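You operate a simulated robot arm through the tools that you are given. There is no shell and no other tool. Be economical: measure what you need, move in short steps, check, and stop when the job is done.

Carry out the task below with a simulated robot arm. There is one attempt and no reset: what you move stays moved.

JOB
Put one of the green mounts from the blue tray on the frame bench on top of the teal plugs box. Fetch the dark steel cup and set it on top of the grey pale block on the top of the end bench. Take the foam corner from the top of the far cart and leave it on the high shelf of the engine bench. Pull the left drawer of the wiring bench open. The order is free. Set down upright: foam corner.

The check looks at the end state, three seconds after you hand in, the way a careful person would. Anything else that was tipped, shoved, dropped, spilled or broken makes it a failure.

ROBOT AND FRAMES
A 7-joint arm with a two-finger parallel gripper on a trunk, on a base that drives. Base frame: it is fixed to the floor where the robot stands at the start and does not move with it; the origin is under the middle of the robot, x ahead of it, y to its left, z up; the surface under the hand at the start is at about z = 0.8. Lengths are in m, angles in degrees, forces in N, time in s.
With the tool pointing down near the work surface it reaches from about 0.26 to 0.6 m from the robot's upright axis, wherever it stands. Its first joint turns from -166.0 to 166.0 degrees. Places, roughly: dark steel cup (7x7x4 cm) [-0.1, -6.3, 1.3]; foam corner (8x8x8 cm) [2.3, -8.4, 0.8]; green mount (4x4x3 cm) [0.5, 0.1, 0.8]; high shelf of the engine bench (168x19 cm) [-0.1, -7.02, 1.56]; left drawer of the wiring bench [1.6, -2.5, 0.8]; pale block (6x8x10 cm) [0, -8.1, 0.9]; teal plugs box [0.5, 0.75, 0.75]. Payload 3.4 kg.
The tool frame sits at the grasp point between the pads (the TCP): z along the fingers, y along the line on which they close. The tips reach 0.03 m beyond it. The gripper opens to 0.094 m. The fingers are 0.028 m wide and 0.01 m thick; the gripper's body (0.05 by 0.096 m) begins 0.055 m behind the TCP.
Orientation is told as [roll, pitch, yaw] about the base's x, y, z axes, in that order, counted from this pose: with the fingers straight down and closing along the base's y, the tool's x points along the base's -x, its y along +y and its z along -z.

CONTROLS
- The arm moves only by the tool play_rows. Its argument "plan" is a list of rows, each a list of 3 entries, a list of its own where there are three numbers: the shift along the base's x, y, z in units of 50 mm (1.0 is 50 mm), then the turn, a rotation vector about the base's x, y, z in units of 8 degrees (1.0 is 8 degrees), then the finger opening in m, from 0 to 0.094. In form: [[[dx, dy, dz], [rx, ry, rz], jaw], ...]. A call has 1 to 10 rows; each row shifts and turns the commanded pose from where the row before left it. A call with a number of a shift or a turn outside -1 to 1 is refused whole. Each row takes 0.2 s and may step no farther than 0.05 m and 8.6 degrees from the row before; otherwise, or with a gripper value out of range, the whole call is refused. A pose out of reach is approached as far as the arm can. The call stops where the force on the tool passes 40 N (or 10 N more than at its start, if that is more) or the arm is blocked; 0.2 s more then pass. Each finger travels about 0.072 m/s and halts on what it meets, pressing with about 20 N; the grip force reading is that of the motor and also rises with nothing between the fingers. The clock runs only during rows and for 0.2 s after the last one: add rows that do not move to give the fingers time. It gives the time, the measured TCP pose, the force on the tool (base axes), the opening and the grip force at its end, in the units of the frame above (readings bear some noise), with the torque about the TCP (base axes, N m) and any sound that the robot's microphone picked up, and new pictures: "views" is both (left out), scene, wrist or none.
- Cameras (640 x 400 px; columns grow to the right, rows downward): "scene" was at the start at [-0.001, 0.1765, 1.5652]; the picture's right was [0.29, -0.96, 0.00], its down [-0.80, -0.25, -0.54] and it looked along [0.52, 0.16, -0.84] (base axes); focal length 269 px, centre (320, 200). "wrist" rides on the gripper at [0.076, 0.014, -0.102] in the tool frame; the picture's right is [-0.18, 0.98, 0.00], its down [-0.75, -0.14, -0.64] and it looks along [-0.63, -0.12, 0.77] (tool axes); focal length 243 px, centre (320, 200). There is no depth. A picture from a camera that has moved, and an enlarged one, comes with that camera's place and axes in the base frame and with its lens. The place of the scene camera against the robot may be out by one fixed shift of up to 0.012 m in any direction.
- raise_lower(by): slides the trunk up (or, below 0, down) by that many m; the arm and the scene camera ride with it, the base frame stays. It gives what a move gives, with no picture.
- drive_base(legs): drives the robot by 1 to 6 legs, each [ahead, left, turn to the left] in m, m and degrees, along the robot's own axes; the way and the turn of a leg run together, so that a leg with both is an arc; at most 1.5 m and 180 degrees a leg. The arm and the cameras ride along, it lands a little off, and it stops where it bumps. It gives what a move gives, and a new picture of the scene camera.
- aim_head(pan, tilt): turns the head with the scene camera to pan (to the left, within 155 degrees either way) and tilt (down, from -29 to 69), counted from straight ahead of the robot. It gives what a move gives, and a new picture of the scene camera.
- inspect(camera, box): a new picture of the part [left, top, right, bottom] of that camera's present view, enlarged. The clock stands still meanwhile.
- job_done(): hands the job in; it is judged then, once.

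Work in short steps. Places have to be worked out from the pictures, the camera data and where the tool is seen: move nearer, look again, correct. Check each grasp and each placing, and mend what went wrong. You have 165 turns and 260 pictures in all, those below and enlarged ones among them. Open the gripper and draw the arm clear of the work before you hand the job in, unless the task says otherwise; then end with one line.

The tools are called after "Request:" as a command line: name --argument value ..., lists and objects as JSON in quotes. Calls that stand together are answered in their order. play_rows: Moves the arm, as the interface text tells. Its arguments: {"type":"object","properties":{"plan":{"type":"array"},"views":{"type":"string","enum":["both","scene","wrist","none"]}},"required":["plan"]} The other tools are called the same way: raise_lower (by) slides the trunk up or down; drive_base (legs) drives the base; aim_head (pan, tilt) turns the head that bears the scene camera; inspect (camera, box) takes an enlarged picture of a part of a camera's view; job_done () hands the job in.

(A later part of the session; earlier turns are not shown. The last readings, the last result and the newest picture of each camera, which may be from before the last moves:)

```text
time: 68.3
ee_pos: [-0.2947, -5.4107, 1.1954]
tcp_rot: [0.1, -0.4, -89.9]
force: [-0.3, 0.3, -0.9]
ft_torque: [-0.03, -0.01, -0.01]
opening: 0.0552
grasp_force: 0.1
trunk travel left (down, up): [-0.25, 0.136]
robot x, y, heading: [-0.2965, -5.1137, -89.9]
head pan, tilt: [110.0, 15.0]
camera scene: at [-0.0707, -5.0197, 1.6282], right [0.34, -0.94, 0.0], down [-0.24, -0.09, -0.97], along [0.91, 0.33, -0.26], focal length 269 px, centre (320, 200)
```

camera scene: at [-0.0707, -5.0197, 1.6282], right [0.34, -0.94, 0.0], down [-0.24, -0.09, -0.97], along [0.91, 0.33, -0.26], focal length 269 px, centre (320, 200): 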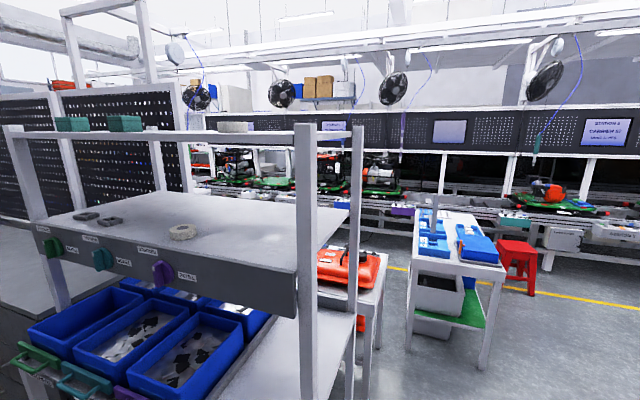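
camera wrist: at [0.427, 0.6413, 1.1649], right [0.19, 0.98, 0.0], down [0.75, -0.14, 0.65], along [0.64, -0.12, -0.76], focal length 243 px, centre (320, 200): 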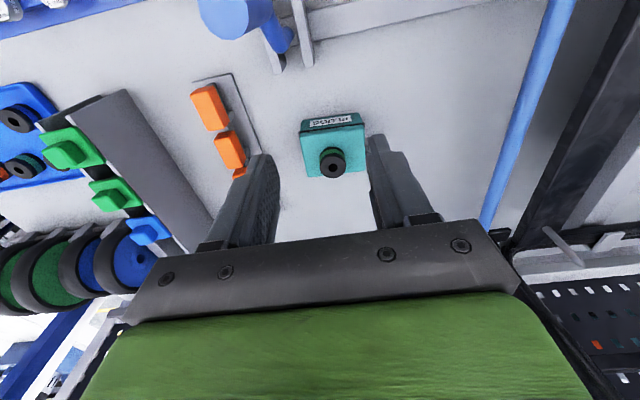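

The engine bench (y from −6.07, working side facing +x) is reached through the gap at y≈−5.46. I drive through and look at it.

Request:
drive_base --legs '[[0.34, 0, 0], [0, 0, 90], [1.25, 0, 0]]'

Request:
aim_head --pan -110 --tilt 15

Request:
aim_head --pan -60 --tilt 15

```text
time: 80.2
ee_pos: [1.2206, -5.4712, 1.1951]
tcp_rot: [0.1, -0.4, -0.3]
force: [-1.1, 0.1, -0.6]
ft_torque: [0.02, 0.0, 0.01]
opening: 0.0549
grasp_force: 0.1
trunk travel left (down, up): [-0.25, 0.136]
robot x, y, heading: [0.9295, -5.476, -0.2]
head pan, tilt: [110.0, 15.0]
camera scene: at [0.8276, -5.2335, 1.6282], right [0.94, 0.34, 0.0], down [0.09, -0.24, -0.97], along [-0.33, 0.91, -0.26], focal length 269 px, centre (320, 200)
```

scene: 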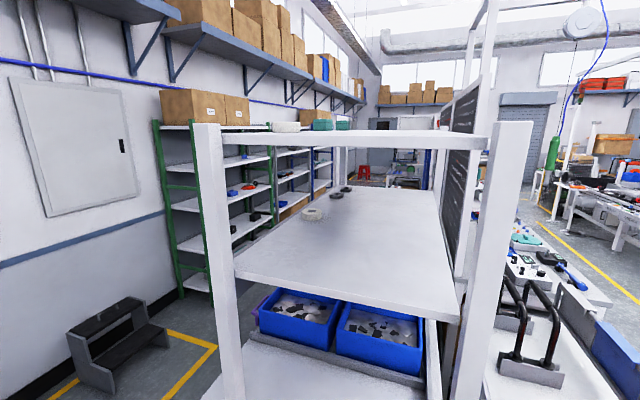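

```text
time: 83.3
ee_pos: [1.2207, -5.4707, 1.1959]
tcp_rot: [0.2, -0.4, -0.4]
force: [1.2, -0.3, 0.2]
ft_torque: [0.0, 0.01, 0.02]
opening: 0.0553
grasp_force: 0.0
trunk travel left (down, up): [-0.25, 0.136]
robot x, y, heading: [0.9298, -5.4759, -0.5]
head pan, tilt: [-110.0, 15.0]
camera scene: at [0.8262, -5.409, 1.6282], right [-0.94, 0.35, 0.0], down [0.09, 0.24, -0.97], along [-0.34, -0.91, -0.26], focal length 269 px, centre (320, 200)
```

scene: 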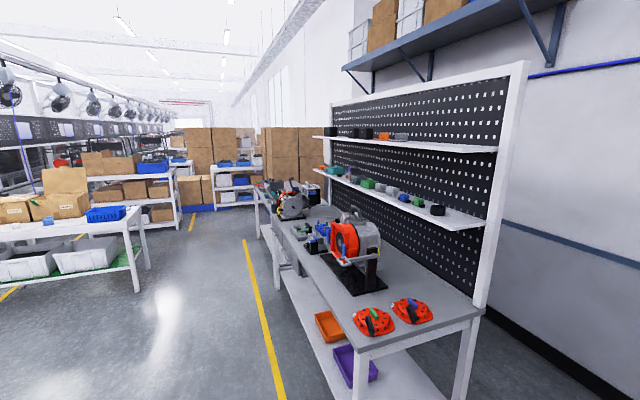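

```text
time: 84.5
ee_pos: [1.2205, -5.4728, 1.195]
tcp_rot: [0.1, -0.4, -0.3]
force: [0.1, 0.7, -0.6]
ft_torque: [0.0, 0.0, 0.0]
opening: 0.0552
grasp_force: 0.0
trunk travel left (down, up): [-0.25, 0.136]
robot x, y, heading: [0.9266, -5.4773, -0.3]
head pan, tilt: [-60.0, 15.0]
camera scene: at [0.9048, -5.4026, 1.6282], right [-0.87, -0.49, 0.0], down [-0.13, 0.23, -0.97], along [0.48, -0.84, -0.26], focal length 269 px, centre (320, 200)
```

scene: 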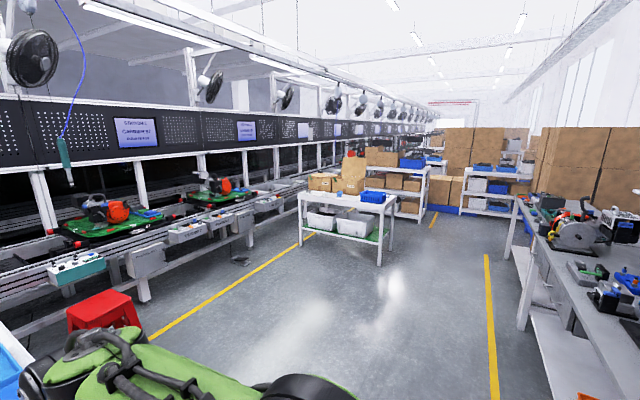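

I see the mid shelf with a dark cup at its near end and the high shelf above. I turn back and zoom in on it.

Request:
aim_head --pan -120 --tilt 15

Request:
inspect --camera "scene" --box '[240, 80, 480, 240]'

```text
time: 85.8
ee_pos: [1.2211, -5.4712, 1.1933]
tcp_rot: [0.1, -0.4, -0.4]
force: [0.6, 1.3, -0.6]
ft_torque: [-0.03, 0.01, 0.02]
opening: 0.0549
grasp_force: 0.1
trunk travel left (down, up): [-0.25, 0.136]
robot x, y, heading: [0.9275, -5.4805, -0.1]
head pan, tilt: [-120.0, 15.0]
camera scene: at [0.8115, -5.4021, 1.6282], right [-0.86, 0.5, 0.0], down [0.13, 0.22, -0.97], along [-0.49, -0.83, -0.26], focal length 269 px, centre (320, 200)
```

scene: 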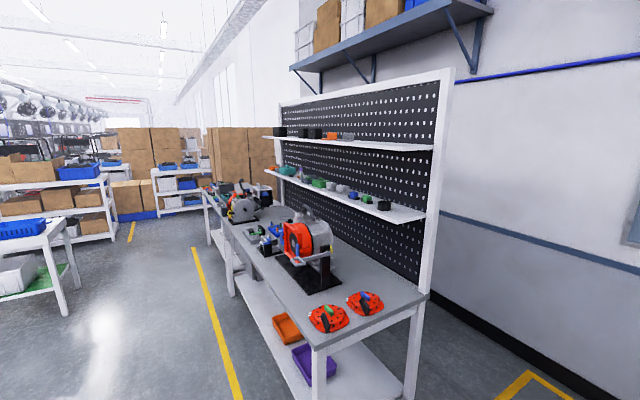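

```text
2.50 times, centred on (360, 160) of scene
camera zoom: at [0.8115, -5.4021, 1.6282], right [-0.86, 0.5, 0.0], down [0.13, 0.22, -0.97], along [-0.49, -0.83, -0.26], focal length 672 px, centre (220, 300)
```

zoom: 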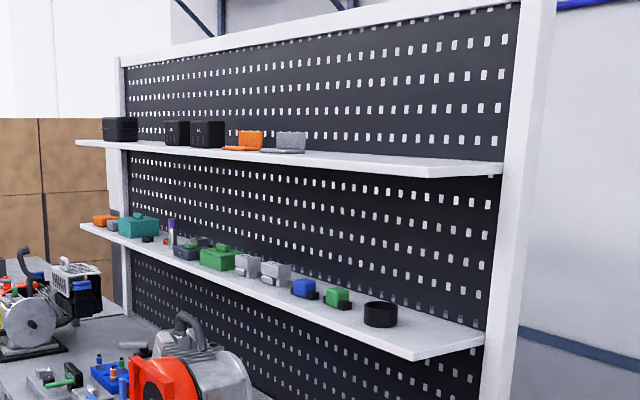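

The dark steel cup is on the mid shelf at about (−0.10, −6.33, 1.257). I'll approach it horizontally from the bench's near end; I drive to (−0.1, −5.48) facing −y.

Request:
drive_base --legs '[[-1.03, 0, 0], [0, 0, -90]]'

Request:
aim_head --pan 0 --tilt 25

```text
time: 95.0
ee_pos: [-0.1025, -5.7696, 1.1938]
tcp_rot: [0.1, -0.4, -89.4]
force: [-0.1, 0.4, -0.4]
ft_torque: [-0.03, -0.01, -0.01]
opening: 0.0549
grasp_force: 0.0
trunk travel left (down, up): [-0.25, 0.136]
robot x, y, heading: [-0.113, -5.4747, -89.4]
head pan, tilt: [-120.0, 15.0]
camera scene: at [-0.0504, -5.3635, 1.6282], right [0.49, 0.87, 0.0], down [0.23, -0.13, -0.97], along [-0.84, 0.47, -0.26], focal length 269 px, centre (320, 200)
```

scene: 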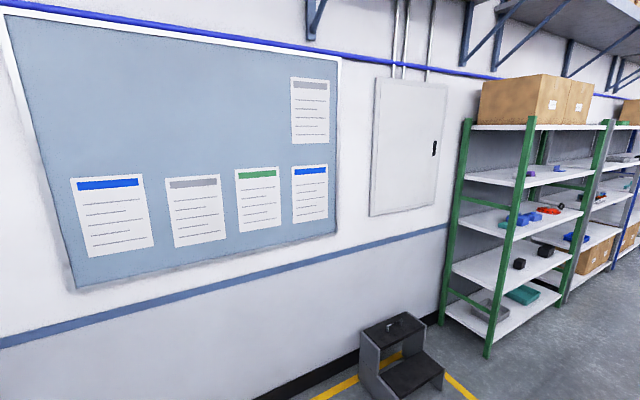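

```text
time: 97.0
ee_pos: [-0.1009, -5.7681, 1.1942]
tcp_rot: [0.0, -0.5, -89.4]
force: [0.0, -0.1, -0.3]
ft_torque: [0.04, 0.03, 0.0]
opening: 0.055
grasp_force: 0.1
trunk travel left (down, up): [-0.25, 0.136]
robot x, y, heading: [-0.1107, -5.4751, -89.4]
head pan, tilt: [0.0, 25.0]
camera scene: at [0.032, -5.5015, 1.612], right [-1.0, -0.01, 0.0], down [0.0, 0.42, -0.91], along [0.01, -0.91, -0.42], focal length 269 px, centre (320, 200)
```

scene: 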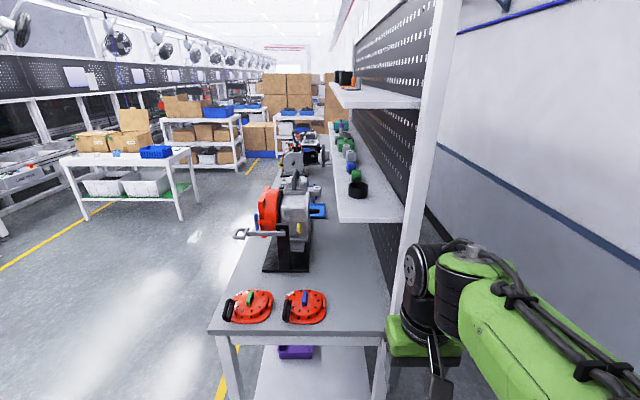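

The cup is near (−0.09, −6.34, 1.25) with the high shelf above it, so I'll grasp with the tool pitched 45° forward. I raise the trunk and pitch the tool.

Request:
raise_lower --by 0.12

Request:
play_rows --plan '[[[0, 0, 0.3], [-0.94, 0, 0], 0.09], [[0, 0, 0.3], [-0.94, 0, 0], 0.09], [[0, 0, 0.2], [-0.94, 0, 0], 0.09], [[0, 0, 0.2], [-0.94, 0, 0], 0.09], [[0, 0, 0], [-0.94, 0, 0], 0.09], [[0, 0, 0], [-0.93, 0, 0], 0.09], [[0, 0, 0], [0, 0, 0], 0.09]]' --views "both"

```text
time: 98.5
ee_pos: [-0.1026, -5.7704, 1.3171]
tcp_rot: [0.2, -0.5, -89.4]
force: [-0.2, 0.8, 0.1]
ft_torque: [0.02, -0.05, 0.01]
opening: 0.055
grasp_force: 0.0
trunk travel left (down, up): [-0.37, 0.016]
robot x, y, heading: [-0.112, -5.4754, -89.3]
head pan, tilt: [0.0, 25.0]
```

```text
time: 100.1
ee_pos: [-0.1012, -5.7703, 1.3647]
tcp_rot: [-0.5, -45.5, -89.0]
force: [0.4, 0.1, 0.4]
ft_torque: [0.01, 0.02, -0.02]
opening: 0.0897
grasp_force: 0.1
trunk travel left (down, up): [-0.37, 0.016]
robot x, y, heading: [-0.1123, -5.4741, -89.2]
head pan, tilt: [0.0, 25.0]
camera scene: at [0.032, -5.5023, 1.7327], right [-1.0, -0.01, 0.0], down [0.0, 0.42, -0.91], along [0.01, -0.91, -0.42], focal length 269 px, centre (320, 200)
camera wrist: at [-0.0862, -5.6447, 1.3818], right [0.98, -0.12, 0.12], down [-0.13, -0.07, 0.99], along [-0.11, -0.99, -0.09], focal length 243 px, centre (320, 200)
```

scene: 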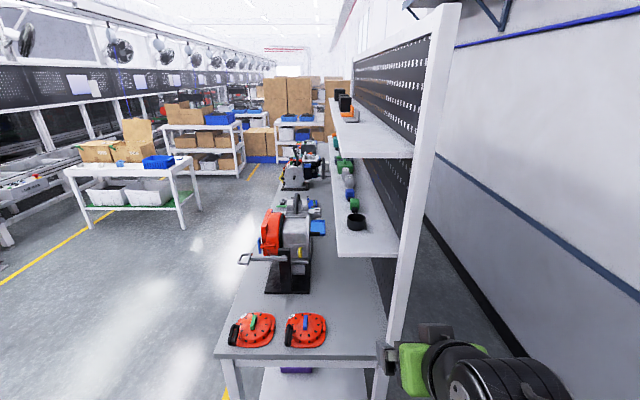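
wrist: 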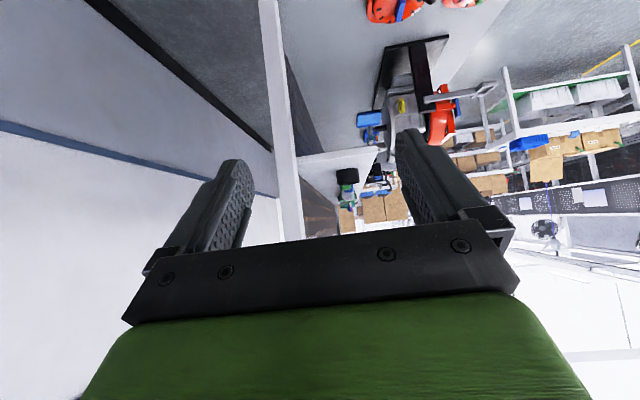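

Combining both views, the cup centre is about (−0.08, −6.35, 1.257). I drive 0.24 m forward so it is within comfortable reach.

Request:
drive_base --legs '[[0.24, 0, -0.8]]'

Request:
play_rows --plan '[[[0.2, -0.6, 0], [0, 0, 0], 0.09], [[0.2, -0.6, 0], [0, 0, 0], 0.09], [[0, 0, 0], [0, 0, 0], 0.09]]' --views "wrist"

```text
time: 101.8
ee_pos: [-0.1049, -6.0098, 1.3656]
tcp_rot: [-0.6, -45.3, -90.0]
force: [0.0, 0.0, -1.0]
ft_torque: [0.04, 0.04, 0.01]
opening: 0.0899
grasp_force: 0.1
trunk travel left (down, up): [-0.37, 0.016]
robot x, y, heading: [-0.1121, -5.715, -90.2]
head pan, tilt: [0.0, 25.0]
camera scene: at [0.0325, -5.7432, 1.7327], right [-1.0, 0.0, 0.0], down [0.0, 0.42, -0.91], along [0.0, -0.91, -0.42], focal length 269 px, centre (320, 200)
```

scene: 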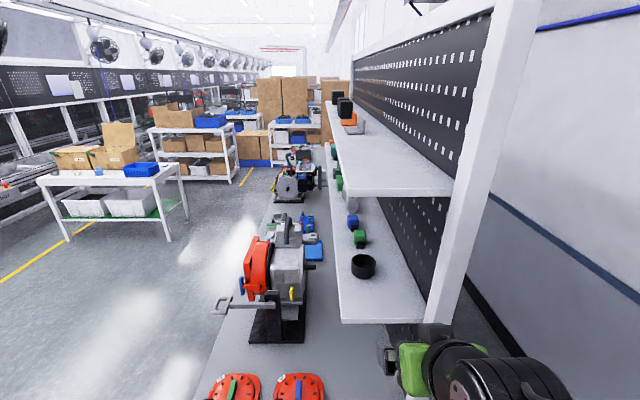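

```text
time: 102.7
ee_pos: [-0.083, -6.0673, 1.3641]
tcp_rot: [-0.4, -45.5, -89.9]
force: [0.3, 0.3, 1.7]
ft_torque: [-0.01, 0.0, -0.01]
opening: 0.0899
grasp_force: 0.0
trunk travel left (down, up): [-0.37, 0.016]
robot x, y, heading: [-0.1167, -5.7112, -90.2]
head pan, tilt: [0.0, 25.0]
camera wrist: at [-0.066, -5.9416, 1.3814], right [0.98, -0.13, 0.12], down [-0.14, -0.07, 0.99], along [-0.12, -0.99, -0.09], focal length 243 px, centre (320, 200)
```

wrist: 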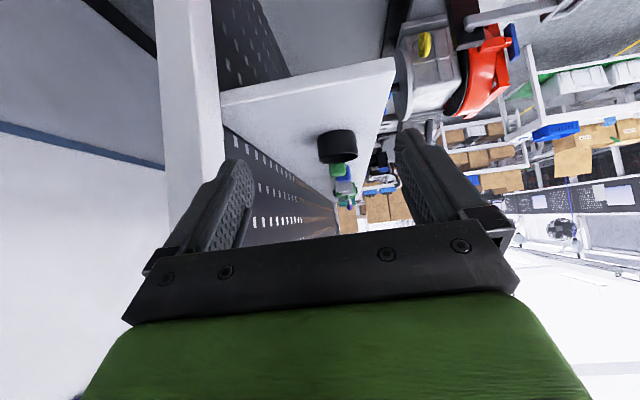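

Cup refined to (−0.077, −6.335, 1.26). I move to a pre-grasp pose back along the tool axis and check.

Request:
play_rows --plan '[[[0.04, -0.9, -0.03], [0, 0, 0], 0.09], [[0.04, -0.9, -0.03], [0, 0, 0], 0.09], [[0.04, -0.9, -0.03], [0, 0, 0], 0.09], [[0, -0.7, -0.1], [0, 0, 0], 0.09], [[0, 0, 0], [0, 0, 0], 0.09]]' --views "both"

```text
time: 103.8
ee_pos: [-0.0784, -6.2382, 1.3567]
tcp_rot: [-0.6, -45.5, -89.8]
force: [-0.6, 0.2, 0.4]
ft_torque: [0.02, -0.01, 0.0]
opening: 0.0899
grasp_force: 0.0
trunk travel left (down, up): [-0.37, 0.016]
robot x, y, heading: [-0.1135, -5.7185, -90.0]
head pan, tilt: [0.0, 25.0]
camera scene: at [0.0325, -5.741, 1.7328], right [-1.0, 0.0, 0.0], down [0.0, 0.42, -0.91], along [0.0, -0.91, -0.42], focal length 269 px, centre (320, 200)
camera wrist: at [-0.0628, -6.1118, 1.3737], right [0.98, -0.13, 0.12], down [-0.13, -0.07, 0.99], along [-0.12, -0.99, -0.09], focal length 243 px, centre (320, 200)
```

scene: 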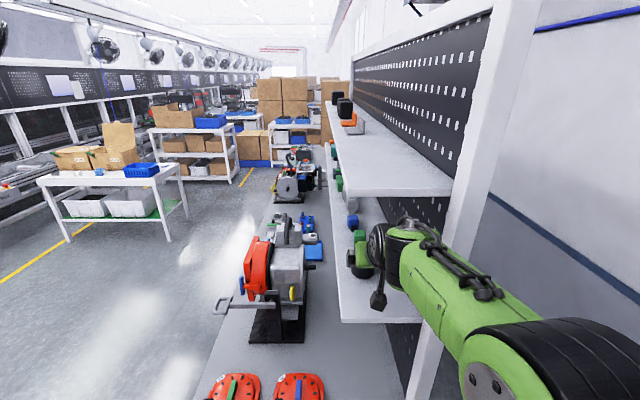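
wrist: 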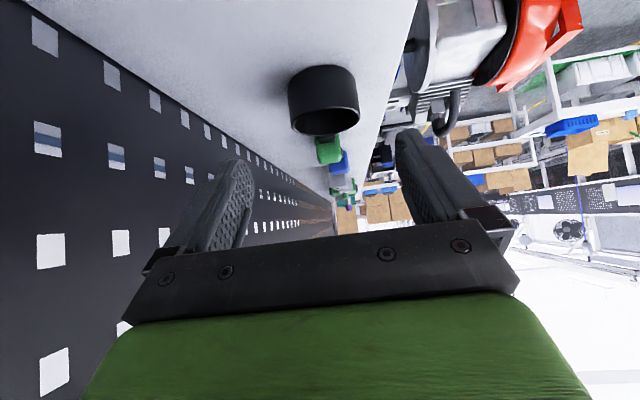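

The cup is at (−0.076, −6.335, 1.26) as expected. I advance diagonally to straddle it.

Request:
play_rows --plan '[[[0.05, -0.55, -0.55], [0, 0, 0], 0.09], [[0, -0.55, -0.55], [0, 0, 0], 0.09], [[0, -0.5, -0.45], [0, 0, 0], 0.09], [[0, 0, 0], [0, 0, 0], 0.09]]' --views "both"

```text
time: 104.8
ee_pos: [-0.0771, -6.3196, 1.2798]
tcp_rot: [-0.5, -45.8, -89.9]
force: [0.0, 3.6, 9.9]
ft_torque: [-0.02, -0.47, 0.25]
opening: 0.0896
grasp_force: 0.0
trunk travel left (down, up): [-0.37, 0.016]
robot x, y, heading: [-0.1106, -5.7132, -90.2]
head pan, tilt: [0.0, 25.0]
camera scene: at [0.0324, -5.7403, 1.7329], right [-1.0, 0.0, 0.0], down [0.0, 0.42, -0.91], along [0.0, -0.91, -0.42], focal length 269 px, centre (320, 200)
camera wrist: at [-0.0594, -6.1932, 1.2977], right [0.98, -0.13, 0.13], down [-0.14, -0.06, 0.99], along [-0.12, -0.99, -0.08], focal length 243 px, centre (320, 200)
```

scene: 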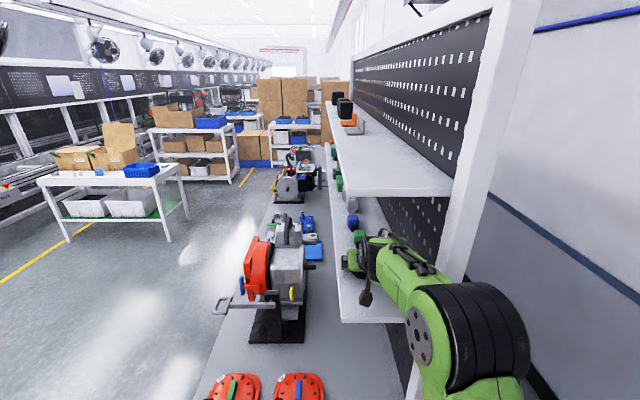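
wrist: 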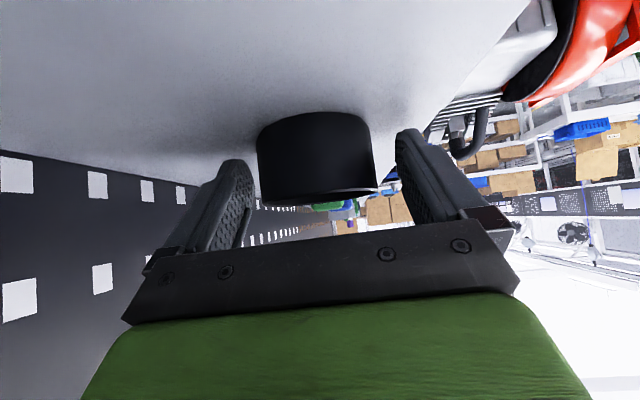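

Slight contact with the shelf (10 N) and the cup is between the fingers. I lift 3 mm and close.

Request:
play_rows --plan '[[[0, 0, 0.07], [0, 0, 0], 0.09], [[0, 0, 0], [0, 0, 0], 0.0], [[0, 0, 0], [0, 0, 0], 0.0], [[0, 0, 0], [0, 0, 0], 0.0], [[0, 0, 0], [0, 0, 0], 0.0]]' --views "wrist"

```text
time: 106.0
ee_pos: [-0.0774, -6.3193, 1.2811]
tcp_rot: [-0.7, -45.4, -90.0]
force: [-0.2, -0.7, 0.3]
ft_torque: [0.02, 0.02, -0.01]
opening: 0.0625
grasp_force: 20.5
trunk travel left (down, up): [-0.37, 0.016]
robot x, y, heading: [-0.1106, -5.7153, -90.1]
head pan, tilt: [0.0, 25.0]
camera wrist: at [-0.0597, -6.1939, 1.2988], right [0.98, -0.13, 0.12], down [-0.13, -0.07, 0.99], along [-0.12, -0.99, -0.09], focal length 243 px, centre (320, 200)
```

wrist: 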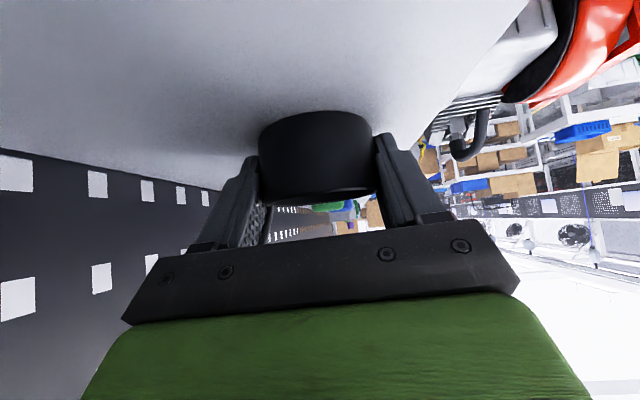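

Gripped at 0.0625 with 20 N. I lift a little and check it comes along.

Request:
play_rows --plan '[[[0, 0, 0.2], [0, 0, 0], 0.0], [[0, 0, 0.4], [0, 0, 0], 0.0], [[0, 0.3, 0.3], [0, 0, 0], 0.0], [[0, 0, 0], [0, 0, 0], 0.0]]' --views "wrist"

```text
time: 107.0
ee_pos: [-0.0768, -6.3038, 1.3258]
tcp_rot: [-0.6, -45.4, -89.9]
force: [0.1, 0.2, -1.5]
ft_torque: [-0.05, 0.02, 0.01]
opening: 0.0623
grasp_force: 19.5
trunk travel left (down, up): [-0.37, 0.016]
robot x, y, heading: [-0.1113, -5.7153, -90.1]
head pan, tilt: [0.0, 25.0]
camera wrist: at [-0.0595, -6.1792, 1.3429], right [0.98, -0.13, 0.12], down [-0.13, -0.07, 0.99], along [-0.12, -0.99, -0.09], focal length 243 px, centre (320, 200)
```

wrist: 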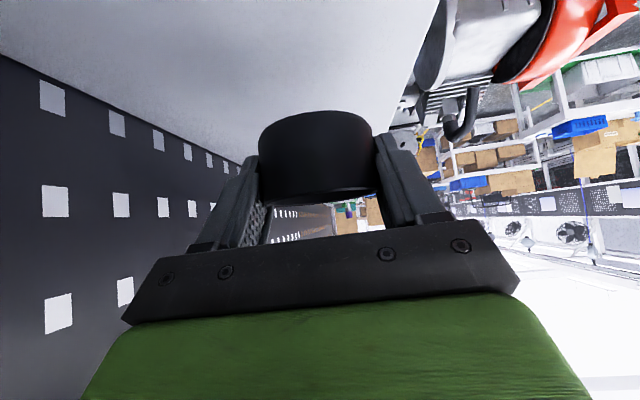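

The cup is held. I withdraw out of the shelf, drive back, and move around to the bench's working side.

Request:
play_rows --plan '[[[0, 0.9, 0.1], [0, 0, 0], 0.0], [[0, 0.9, 0], [0, 0, 0], 0.0], [[0, 0.9, 0], [0, 0, 0], 0.0], [[0, 0.9, 0], [0, 0, 0], 0.0], [[0, 0.9, 0], [0, 0, 0], 0.0], [[0, 0.9, 0], [0, 0, 0], 0.0], [[0, 0, 0], [0, 0, 0], 0.0]]' --views "none"

Request:
drive_base --legs '[[-0.25, 0, 0], [0, 0, 90], [1.1, 0, 0], [0, 0, -90], [1.4, 0, 0]]'

Request:
aim_head --pan 10 --tilt 25

```text
time: 108.7
ee_pos: [-0.0766, -6.0348, 1.3337]
tcp_rot: [-0.6, -45.3, -89.9]
force: [-0.6, -0.2, -1.0]
ft_torque: [0.02, -0.02, -0.02]
opening: 0.0624
grasp_force: 20.0
trunk travel left (down, up): [-0.37, 0.016]
robot x, y, heading: [-0.1099, -5.7119, -90.2]
head pan, tilt: [0.0, 25.0]
```

```text
time: 129.8
ee_pos: [1.0025, -7.1802, 1.3335]
tcp_rot: [-0.6, -45.4, -90.6]
force: [-0.2, 0.0, -1.3]
ft_torque: [0.04, 0.01, 0.01]
opening: 0.0614
grasp_force: 19.9
trunk travel left (down, up): [-0.37, 0.016]
robot x, y, heading: [0.9717, -6.8619, -90.9]
head pan, tilt: [0.0, 25.0]
camera scene: at [1.1164, -6.8917, 1.7327], right [-1.0, 0.02, 0.0], down [0.01, 0.42, -0.91], along [-0.02, -0.91, -0.42], focal length 269 px, centre (320, 200)
```

scene: 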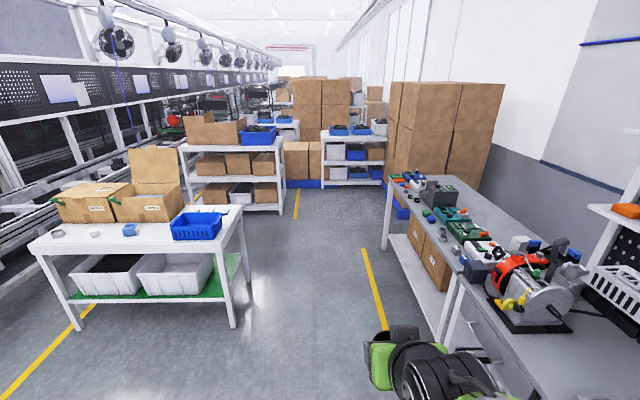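

```text
time: 130.5
ee_pos: [1.0033, -7.1801, 1.3339]
tcp_rot: [-0.6, -45.4, -90.6]
force: [-0.1, 0.0, -0.4]
ft_torque: [-0.02, 0.03, 0.0]
opening: 0.0616
grasp_force: 19.8
trunk travel left (down, up): [-0.37, 0.016]
robot x, y, heading: [0.9712, -6.8623, -91.0]
head pan, tilt: [10.0, 25.0]
camera scene: at [1.1323, -6.8904, 1.7327], right [-0.99, -0.16, 0.0], down [-0.07, 0.42, -0.91], along [0.14, -0.9, -0.42], focal length 269 px, centre (320, 200)
```

scene: 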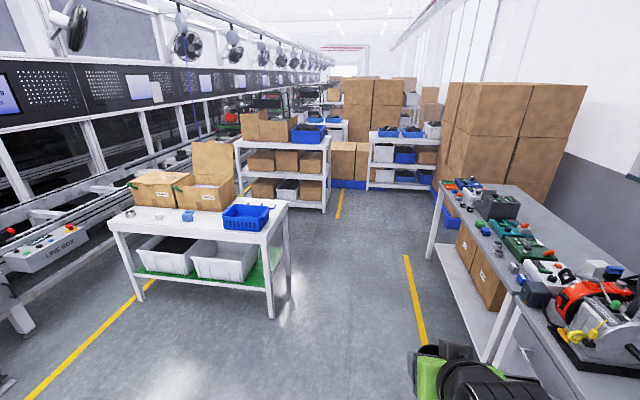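

The end bench and the far cart (with boxes) are in view. I zoom in on both.

Request:
inspect --camera "scene" --box '[410, 165, 640, 310]'

Request:
inspect --camera "scene" --box '[100, 135, 300, 260]'

```text
2.76 times, centred on (525, 238) of scene
camera zoom: at [1.1323, -6.8904, 1.7327], right [-0.99, -0.16, 0.0], down [-0.07, 0.42, -0.91], along [0.14, -0.9, -0.42], focal length 742 px, centre (-246, 97)
```

zoom: 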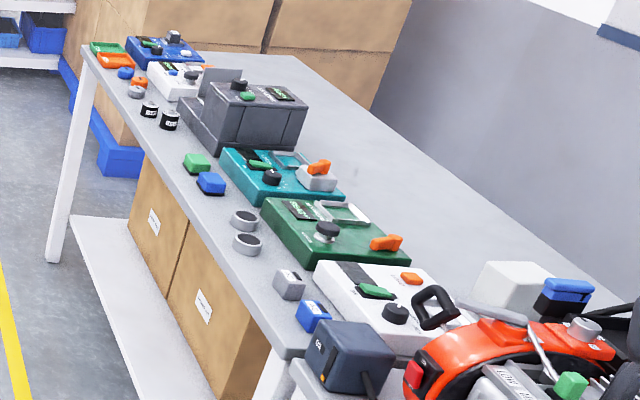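

```text
3.20 times, centred on (200, 198) of scene
camera zoom: at [1.1323, -6.8904, 1.7327], right [-0.99, -0.16, 0.0], down [-0.07, 0.42, -0.91], along [0.14, -0.9, -0.42], focal length 860 px, centre (704, 208)
```

zoom: 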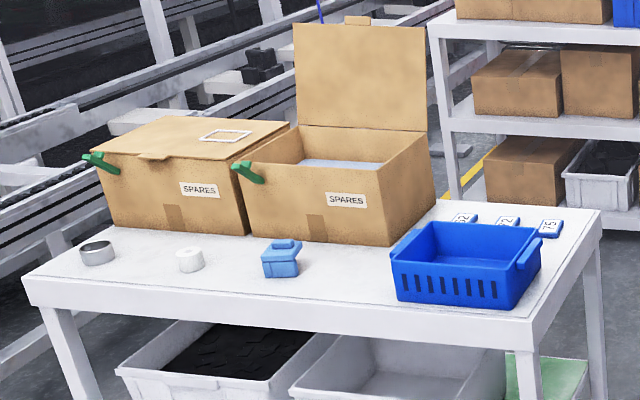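

The pale block is at about (0.04, −8.08, top 0.95) behind a white device. I drive to y≈−8.13 and turn to face the end bench.

Request:
drive_base --legs '[[1.27, 0, 0], [0, 0, -89]]'

Request:
aim_head --pan 0 --tilt 40

Request:
inspect --camera "scene" --box '[200, 80, 500, 270]'

```text
time: 140.8
ee_pos: [0.6366, -8.1957, 1.3343]
tcp_rot: [-0.6, -45.4, -179.2]
force: [-0.5, -0.3, -1.3]
ft_torque: [-0.03, -0.03, -0.04]
opening: 0.061
grasp_force: 20.1
trunk travel left (down, up): [-0.37, 0.016]
robot x, y, heading: [0.9511, -8.1587, -179.3]
head pan, tilt: [10.0, 25.0]
camera scene: at [0.9177, -8.3204, 1.7327], right [-0.18, 0.98, 0.0], down [0.42, 0.08, -0.91], along [-0.89, -0.17, -0.42], focal length 269 px, centre (320, 200)
```

scene: 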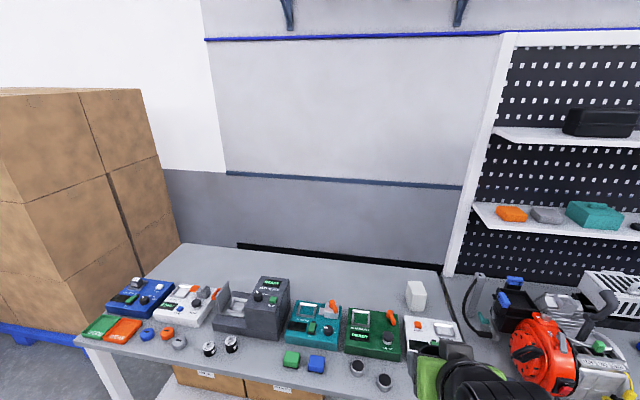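

```text
time: 141.6
ee_pos: [0.6358, -8.1958, 1.334]
tcp_rot: [-0.7, -45.4, -179.2]
force: [-0.9, 1.4, -1.2]
ft_torque: [0.02, 0.01, 0.01]
opening: 0.061
grasp_force: 19.8
trunk travel left (down, up): [-0.37, 0.016]
robot x, y, heading: [0.9559, -8.1575, -179.5]
head pan, tilt: [0.0, 40.0]
camera scene: at [0.9233, -8.3045, 1.7094], right [-0.01, 1.0, 0.0], down [0.64, 0.01, -0.77], along [-0.77, -0.01, -0.64], focal length 269 px, centre (320, 200)
```

scene: 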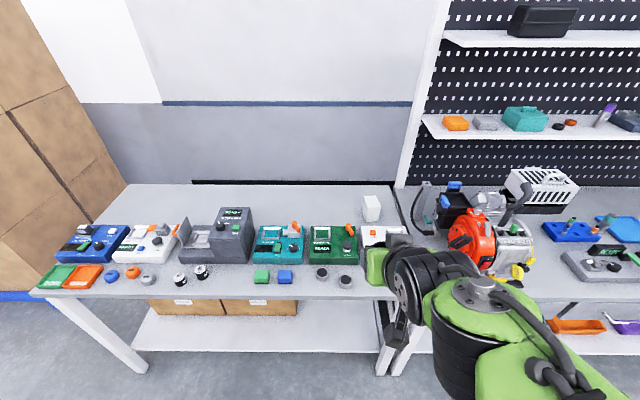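

```text
2.11 times, centred on (350, 175) of scene
camera zoom: at [0.9233, -8.3045, 1.7094], right [-0.01, 1.0, 0.0], down [0.64, 0.01, -0.77], along [-0.77, -0.01, -0.64], focal length 566 px, centre (257, 253)
```

zoom: 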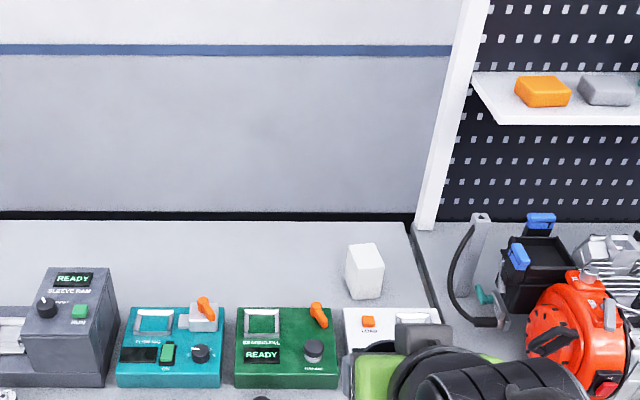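

The block's top is centred near (0.006, −8.08, 0.95). I drive 0.22 m closer to the bench for reach.

Request:
drive_base --legs '[[0.21, 0, 0]]'

Request:
play_rows --plan '[[[-0.8, 0.4, 0], [0, 0, 0], 0.0], [[-0.8, 0.4, 0], [0, 0, 0], 0.0], [[-0.8, 0.4, 0], [0, 0, 0], 0.0], [[-0.8, 0.4, 0], [0, 0, 0], 0.0], [[-0.8, 0.4, 0], [0, 0, 0], 0.0], [[0, 0, 0], [0, 0, 0], 0.0]]' --views "both"

```text
time: 143.2
ee_pos: [0.426, -8.1969, 1.3322]
tcp_rot: [-0.6, -45.3, -179.3]
force: [-0.7, 0.0, -1.3]
ft_torque: [-0.02, 0.0, 0.02]
opening: 0.0596
grasp_force: 20.3
trunk travel left (down, up): [-0.37, 0.016]
robot x, y, heading: [0.7494, -8.1551, -179.4]
head pan, tilt: [0.0, 40.0]
camera scene: at [0.7144, -8.3059, 1.7094], right [-0.01, 1.0, 0.0], down [0.64, 0.0, -0.77], along [-0.77, 0.0, -0.64], focal length 269 px, centre (320, 200)
```

scene: 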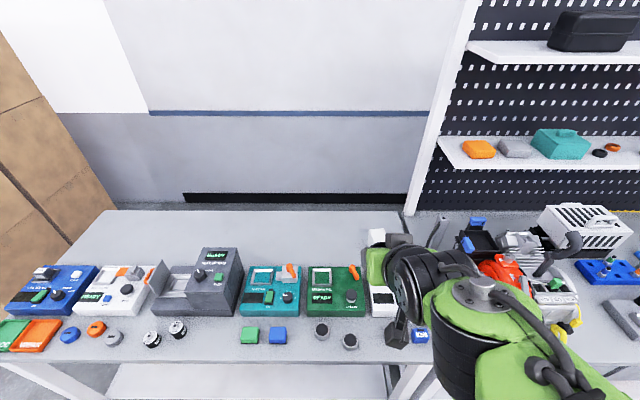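

```text
time: 144.6
ee_pos: [0.2263, -8.096, 1.3388]
tcp_rot: [-0.6, -45.5, -179.3]
force: [0.2, -0.5, -0.6]
ft_torque: [-0.02, -0.01, -0.01]
opening: 0.0594
grasp_force: 20.5
trunk travel left (down, up): [-0.37, 0.016]
robot x, y, heading: [0.7457, -8.1576, -179.7]
head pan, tilt: [0.0, 40.0]
camera scene: at [0.7168, -8.3065, 1.7094], right [-0.01, 1.0, 0.0], down [0.64, 0.0, -0.77], along [-0.77, 0.0, -0.64], focal length 269 px, centre (320, 200)
camera wrist: at [0.3557, -8.1109, 1.3551], right [-0.12, -0.98, 0.12], down [-0.07, 0.13, 0.99], along [-0.99, 0.11, -0.09], focal length 243 px, centre (320, 200)
```

scene: 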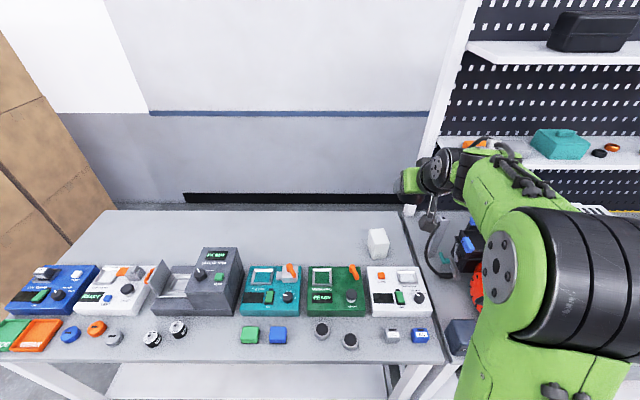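
wrist: 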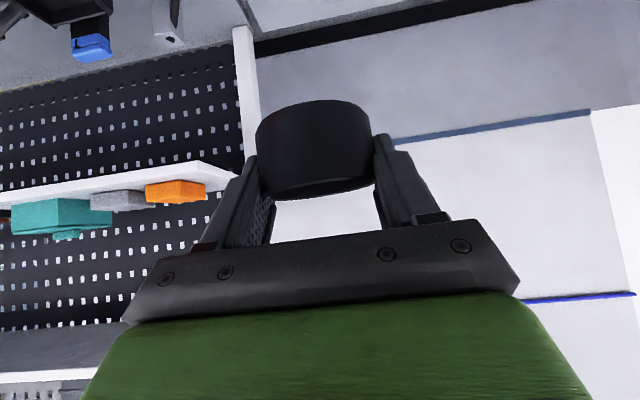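

The opening is shrinking slowly (0.0625→0.0594), so the cup may be creeping out of the grip. I look closely at it and the block.

Request:
inspect --camera "wrist" --box '[220, 80, 420, 220]'

Request:
inspect --camera "scene" --box '[340, 140, 480, 270]'

```text
2.86 times, centred on (320, 150) of wrist
camera zoom: at [0.3557, -8.1109, 1.3551], right [-0.12, -0.98, 0.12], down [-0.07, 0.13, 0.99], along [-0.99, 0.11, -0.09], focal length 693 px, centre (320, 343)
```

zoom: 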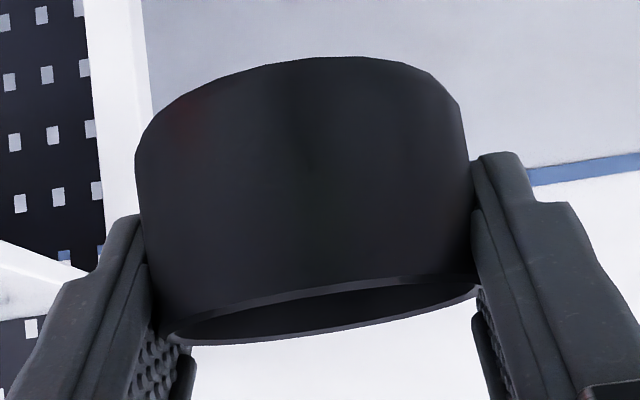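

```text
3.08 times, centred on (410, 205) of scene
camera zoom: at [0.7168, -8.3065, 1.7094], right [-0.01, 1.0, 0.0], down [0.64, 0.0, -0.77], along [-0.77, 0.0, -0.64], focal length 827 px, centre (43, 185)
```

zoom: 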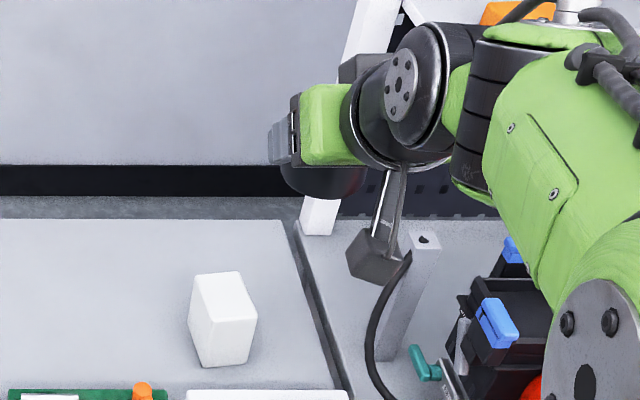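

The grip is on the cup's near side and it's creeping; I should set it down promptly. The cup centre is now ≈14 mm ahead of and 28 mm below the TCP. I lower the trunk and reach above the block.

Request:
raise_lower --by -0.22

Request:
play_rows --plan '[[[-0.8, 0.06, -0.2], [0, 0, 0], 0.0], [[-0.8, 0.06, -0.2], [0, 0, 0], 0.0], [[-0.8, 0.06, -0.2], [0, 0, 0], 0.0], [[-0.8, 0.06, -0.2], [0, 0, 0], 0.0], [[-0.8, 0.06, -0.2], [0, 0, 0], 0.0], [[0, 0, 0], [0, 0, 0], 0.0]]' --views "both"

```text
time: 146.9
ee_pos: [0.2269, -8.097, 1.1167]
tcp_rot: [-0.6, -45.4, -179.4]
force: [0.1, -0.2, -1.7]
ft_torque: [-0.01, -0.04, -0.03]
opening: 0.0595
grasp_force: 19.8
trunk travel left (down, up): [-0.15, 0.236]
robot x, y, heading: [0.7483, -8.1548, -179.7]
head pan, tilt: [0.0, 40.0]
```

```text
time: 148.3
ee_pos: [0.0366, -8.0824, 1.0694]
tcp_rot: [-0.5, -45.4, -179.4]
force: [0.3, 0.3, -2.0]
ft_torque: [0.01, -0.01, 0.03]
opening: 0.0594
grasp_force: 20.0
out of reach, approached as far as the arm can: row 5
trunk travel left (down, up): [-0.15, 0.236]
robot x, y, heading: [0.7471, -8.1621, -179.7]
head pan, tilt: [0.0, 40.0]
camera scene: at [0.7154, -8.3059, 1.4896], right [-0.01, 1.0, 0.0], down [0.64, 0.0, -0.77], along [-0.77, 0.0, -0.64], focal length 269 px, centre (320, 200)
camera wrist: at [0.1661, -8.0966, 1.0859], right [-0.13, -0.98, 0.12], down [-0.07, 0.13, 0.99], along [-0.99, 0.12, -0.09], focal length 243 px, centre (320, 200)
```

scene: 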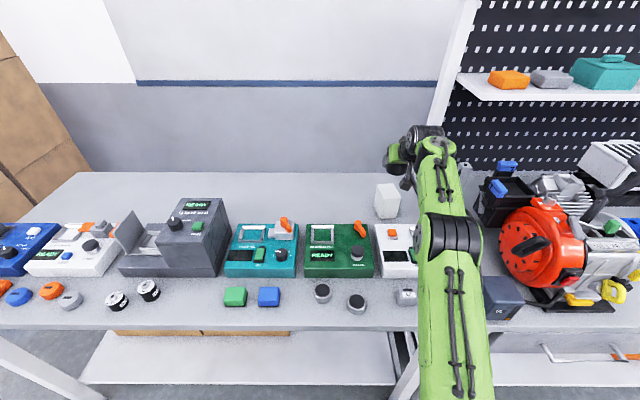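
wrist: 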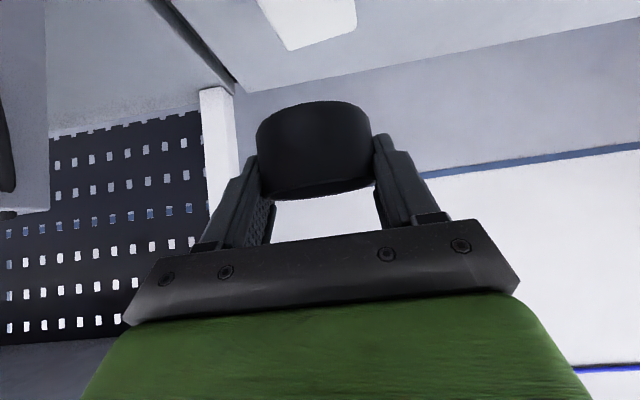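

I'm at the reach limit, close to the block. I zoom the scene view to fix the block's position relative to the cup.

Request:
inspect --camera "scene" --box '[350, 110, 478, 230]'

Request:
inspect --camera "wrist" --box '[220, 0, 420, 125]'

```text
3.33 times, centred on (414, 170) of scene
camera zoom: at [0.7154, -8.3059, 1.4896], right [-0.01, 1.0, 0.0], down [0.64, 0.0, -0.77], along [-0.77, 0.0, -0.64], focal length 896 px, centre (7, 300)
```

zoom: 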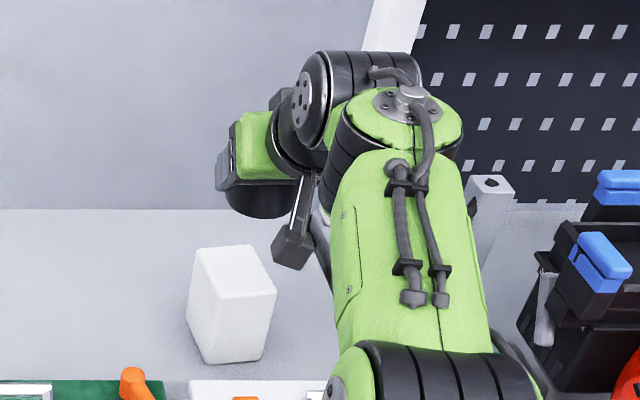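

```text
3.20 times, centred on (320, 62) of wrist
camera zoom: at [0.1661, -8.0966, 1.0859], right [-0.13, -0.98, 0.12], down [-0.07, 0.13, 0.99], along [-0.99, 0.12, -0.09], focal length 776 px, centre (320, 640)
```

zoom: 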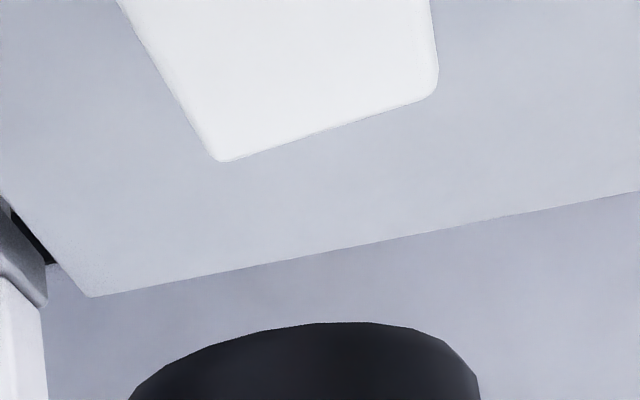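

Cross-checks put the block top at z≈0.93, centre ≈(0.0, −8.08); the cup centre is at ≈(0.023, −8.081). I nudge the base 0.03 m forward so the cup is over the block and reach is comfortable.

Request:
drive_base --legs '[[0.03, 0, 0]]'

Request:
play_rows --plan '[[[0, 0, -0.4], [0, 0, 0], 0.0], [[0, 0, -0.4], [0, 0, 0], 0.0], [[0, 0, 0], [0, 0, 0], 0.0]]' --views "both"

```text
time: 149.2
ee_pos: [0.006, -8.0821, 1.0676]
tcp_rot: [-0.5, -45.3, -179.4]
force: [0.7, -0.4, -1.5]
ft_torque: [-0.01, 0.02, -0.02]
opening: 0.0594
grasp_force: 19.9
trunk travel left (down, up): [-0.15, 0.236]
robot x, y, heading: [0.725, -8.1588, -179.6]
head pan, tilt: [0.0, 40.0]
camera scene: at [0.6826, -8.306, 1.4895], right [-0.01, 1.0, 0.0], down [0.64, 0.0, -0.76], along [-0.76, 0.0, -0.64], focal length 269 px, centre (320, 200)
```

scene: 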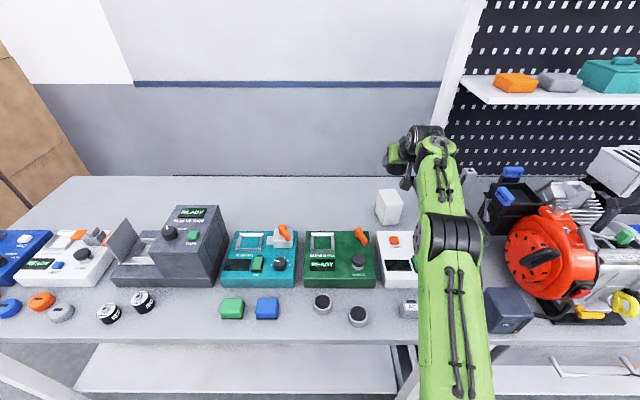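

```text
time: 149.9
ee_pos: [0.0077, -8.0825, 1.0312]
tcp_rot: [-0.6, -45.4, -179.4]
force: [-0.3, 0.5, -1.1]
ft_torque: [0.01, -0.04, -0.04]
opening: 0.0591
grasp_force: 20.0
trunk travel left (down, up): [-0.15, 0.236]
robot x, y, heading: [0.7194, -8.1607, -179.5]
head pan, tilt: [0.0, 40.0]
camera scene: at [0.685, -8.3061, 1.4896], right [-0.01, 1.0, 0.0], down [0.64, 0.0, -0.77], along [-0.77, 0.0, -0.64], focal length 269 px, centre (320, 200)
camera wrist: at [0.1361, -8.0974, 1.0474], right [-0.13, -0.98, 0.12], down [-0.07, 0.13, 0.99], along [-0.99, 0.11, -0.09], focal length 243 px, centre (320, 200)
```

scene: 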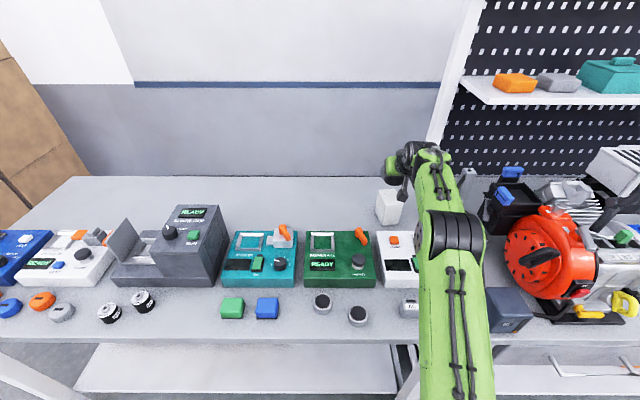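
wrist: 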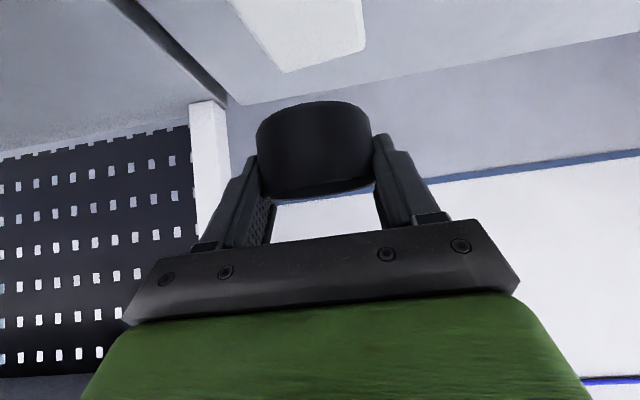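

The cup is roughly above the block. I shift 8 mm back, lower 25 mm, and view again.

Request:
play_rows --plan '[[[0.16, 0, -0.25], [0, 0, 0], 0.0], [[0, 0, -0.25], [0, 0, 0], 0.0], [[0, 0, 0], [0, 0, 0], 0.0]]' --views "wrist"

Request:
inspect --camera "scene" --box '[350, 130, 478, 230]'

```text
time: 150.8
ee_pos: [0.016, -8.0835, 1.0045]
tcp_rot: [-0.4, -45.4, -179.4]
force: [0.4, 0.0, -0.6]
ft_torque: [0.0, 0.03, 0.0]
opening: 0.0594
grasp_force: 19.6
trunk travel left (down, up): [-0.15, 0.236]
robot x, y, heading: [0.7169, -8.159, -179.4]
head pan, tilt: [0.0, 40.0]
camera wrist: at [0.1445, -8.0981, 1.0216], right [-0.13, -0.98, 0.12], down [-0.07, 0.13, 0.99], along [-0.99, 0.11, -0.09], focal length 243 px, centre (320, 200)
```

wrist: 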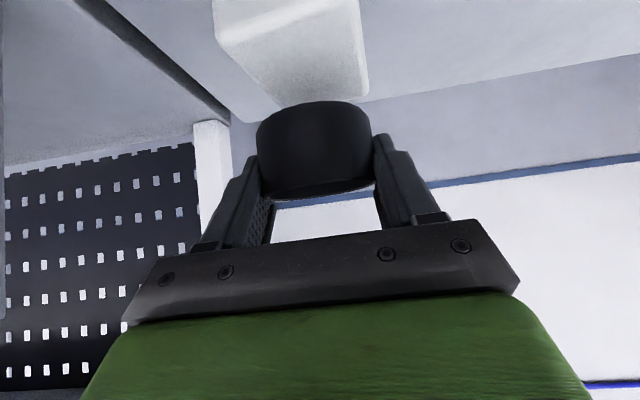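

```text
4.00 times, centred on (414, 180) of scene
camera zoom: at [0.6853, -8.3061, 1.4896], right [-0.01, 1.0, 0.0], down [0.64, 0.0, -0.77], along [-0.77, 0.0, -0.64], focal length 1075 px, centre (-56, 280)
```

zoom: 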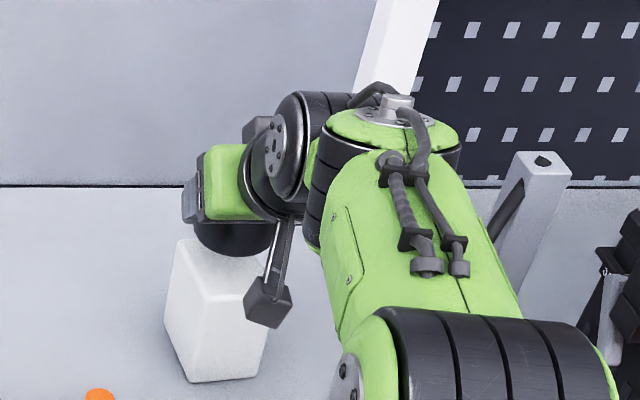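

The block centre reads ≈(0.014, −8.085), top ≈0.937. I shift 8 mm in +x and lower until contact.

Request:
play_rows --plan '[[[0.16, -0.03, -0.1], [0, 0, 0], 0.0], [[0, 0, -0.1], [0, 0, 0], 0.0], [[0, 0, -0.08], [0, 0, 0], 0.0], [[0, 0, -0.06], [0, 0, 0], 0.0], [[0, 0, 0], [0, 0, 0], 0.0]]' --views "wrist"

Request:
inspect --camera "scene" --box '[350, 130, 478, 230]'

```text
time: 151.9
ee_pos: [0.0238, -8.0836, 0.9864]
tcp_rot: [-0.4, -45.4, -179.4]
force: [-0.4, -0.4, -1.2]
ft_torque: [0.0, -0.01, -0.01]
opening: 0.0595
grasp_force: 20.1
trunk travel left (down, up): [-0.15, 0.236]
robot x, y, heading: [0.7182, -8.1591, -179.7]
head pan, tilt: [0.0, 40.0]
camera wrist: at [0.1518, -8.0984, 1.0039], right [-0.13, -0.98, 0.12], down [-0.07, 0.13, 0.99], along [-0.99, 0.12, -0.09], focal length 243 px, centre (320, 200)
```

wrist: 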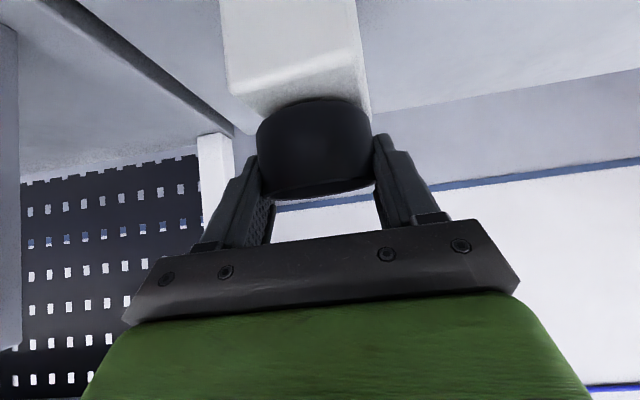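

```text
4.00 times, centred on (414, 180) of scene
camera zoom: at [0.6852, -8.306, 1.4896], right [-0.01, 1.0, 0.0], down [0.64, 0.0, -0.77], along [-0.77, 0.0, -0.64], focal length 1075 px, centre (-56, 280)
```

zoom: 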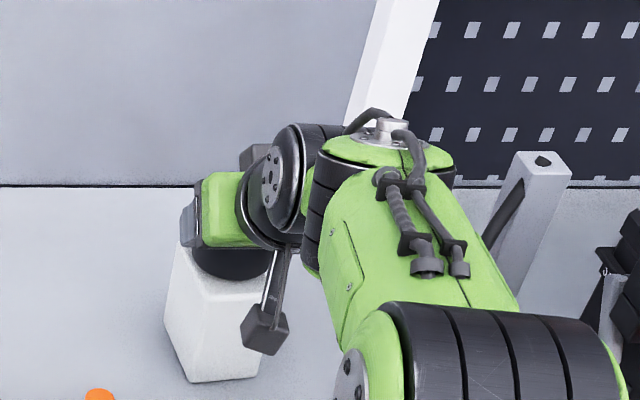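

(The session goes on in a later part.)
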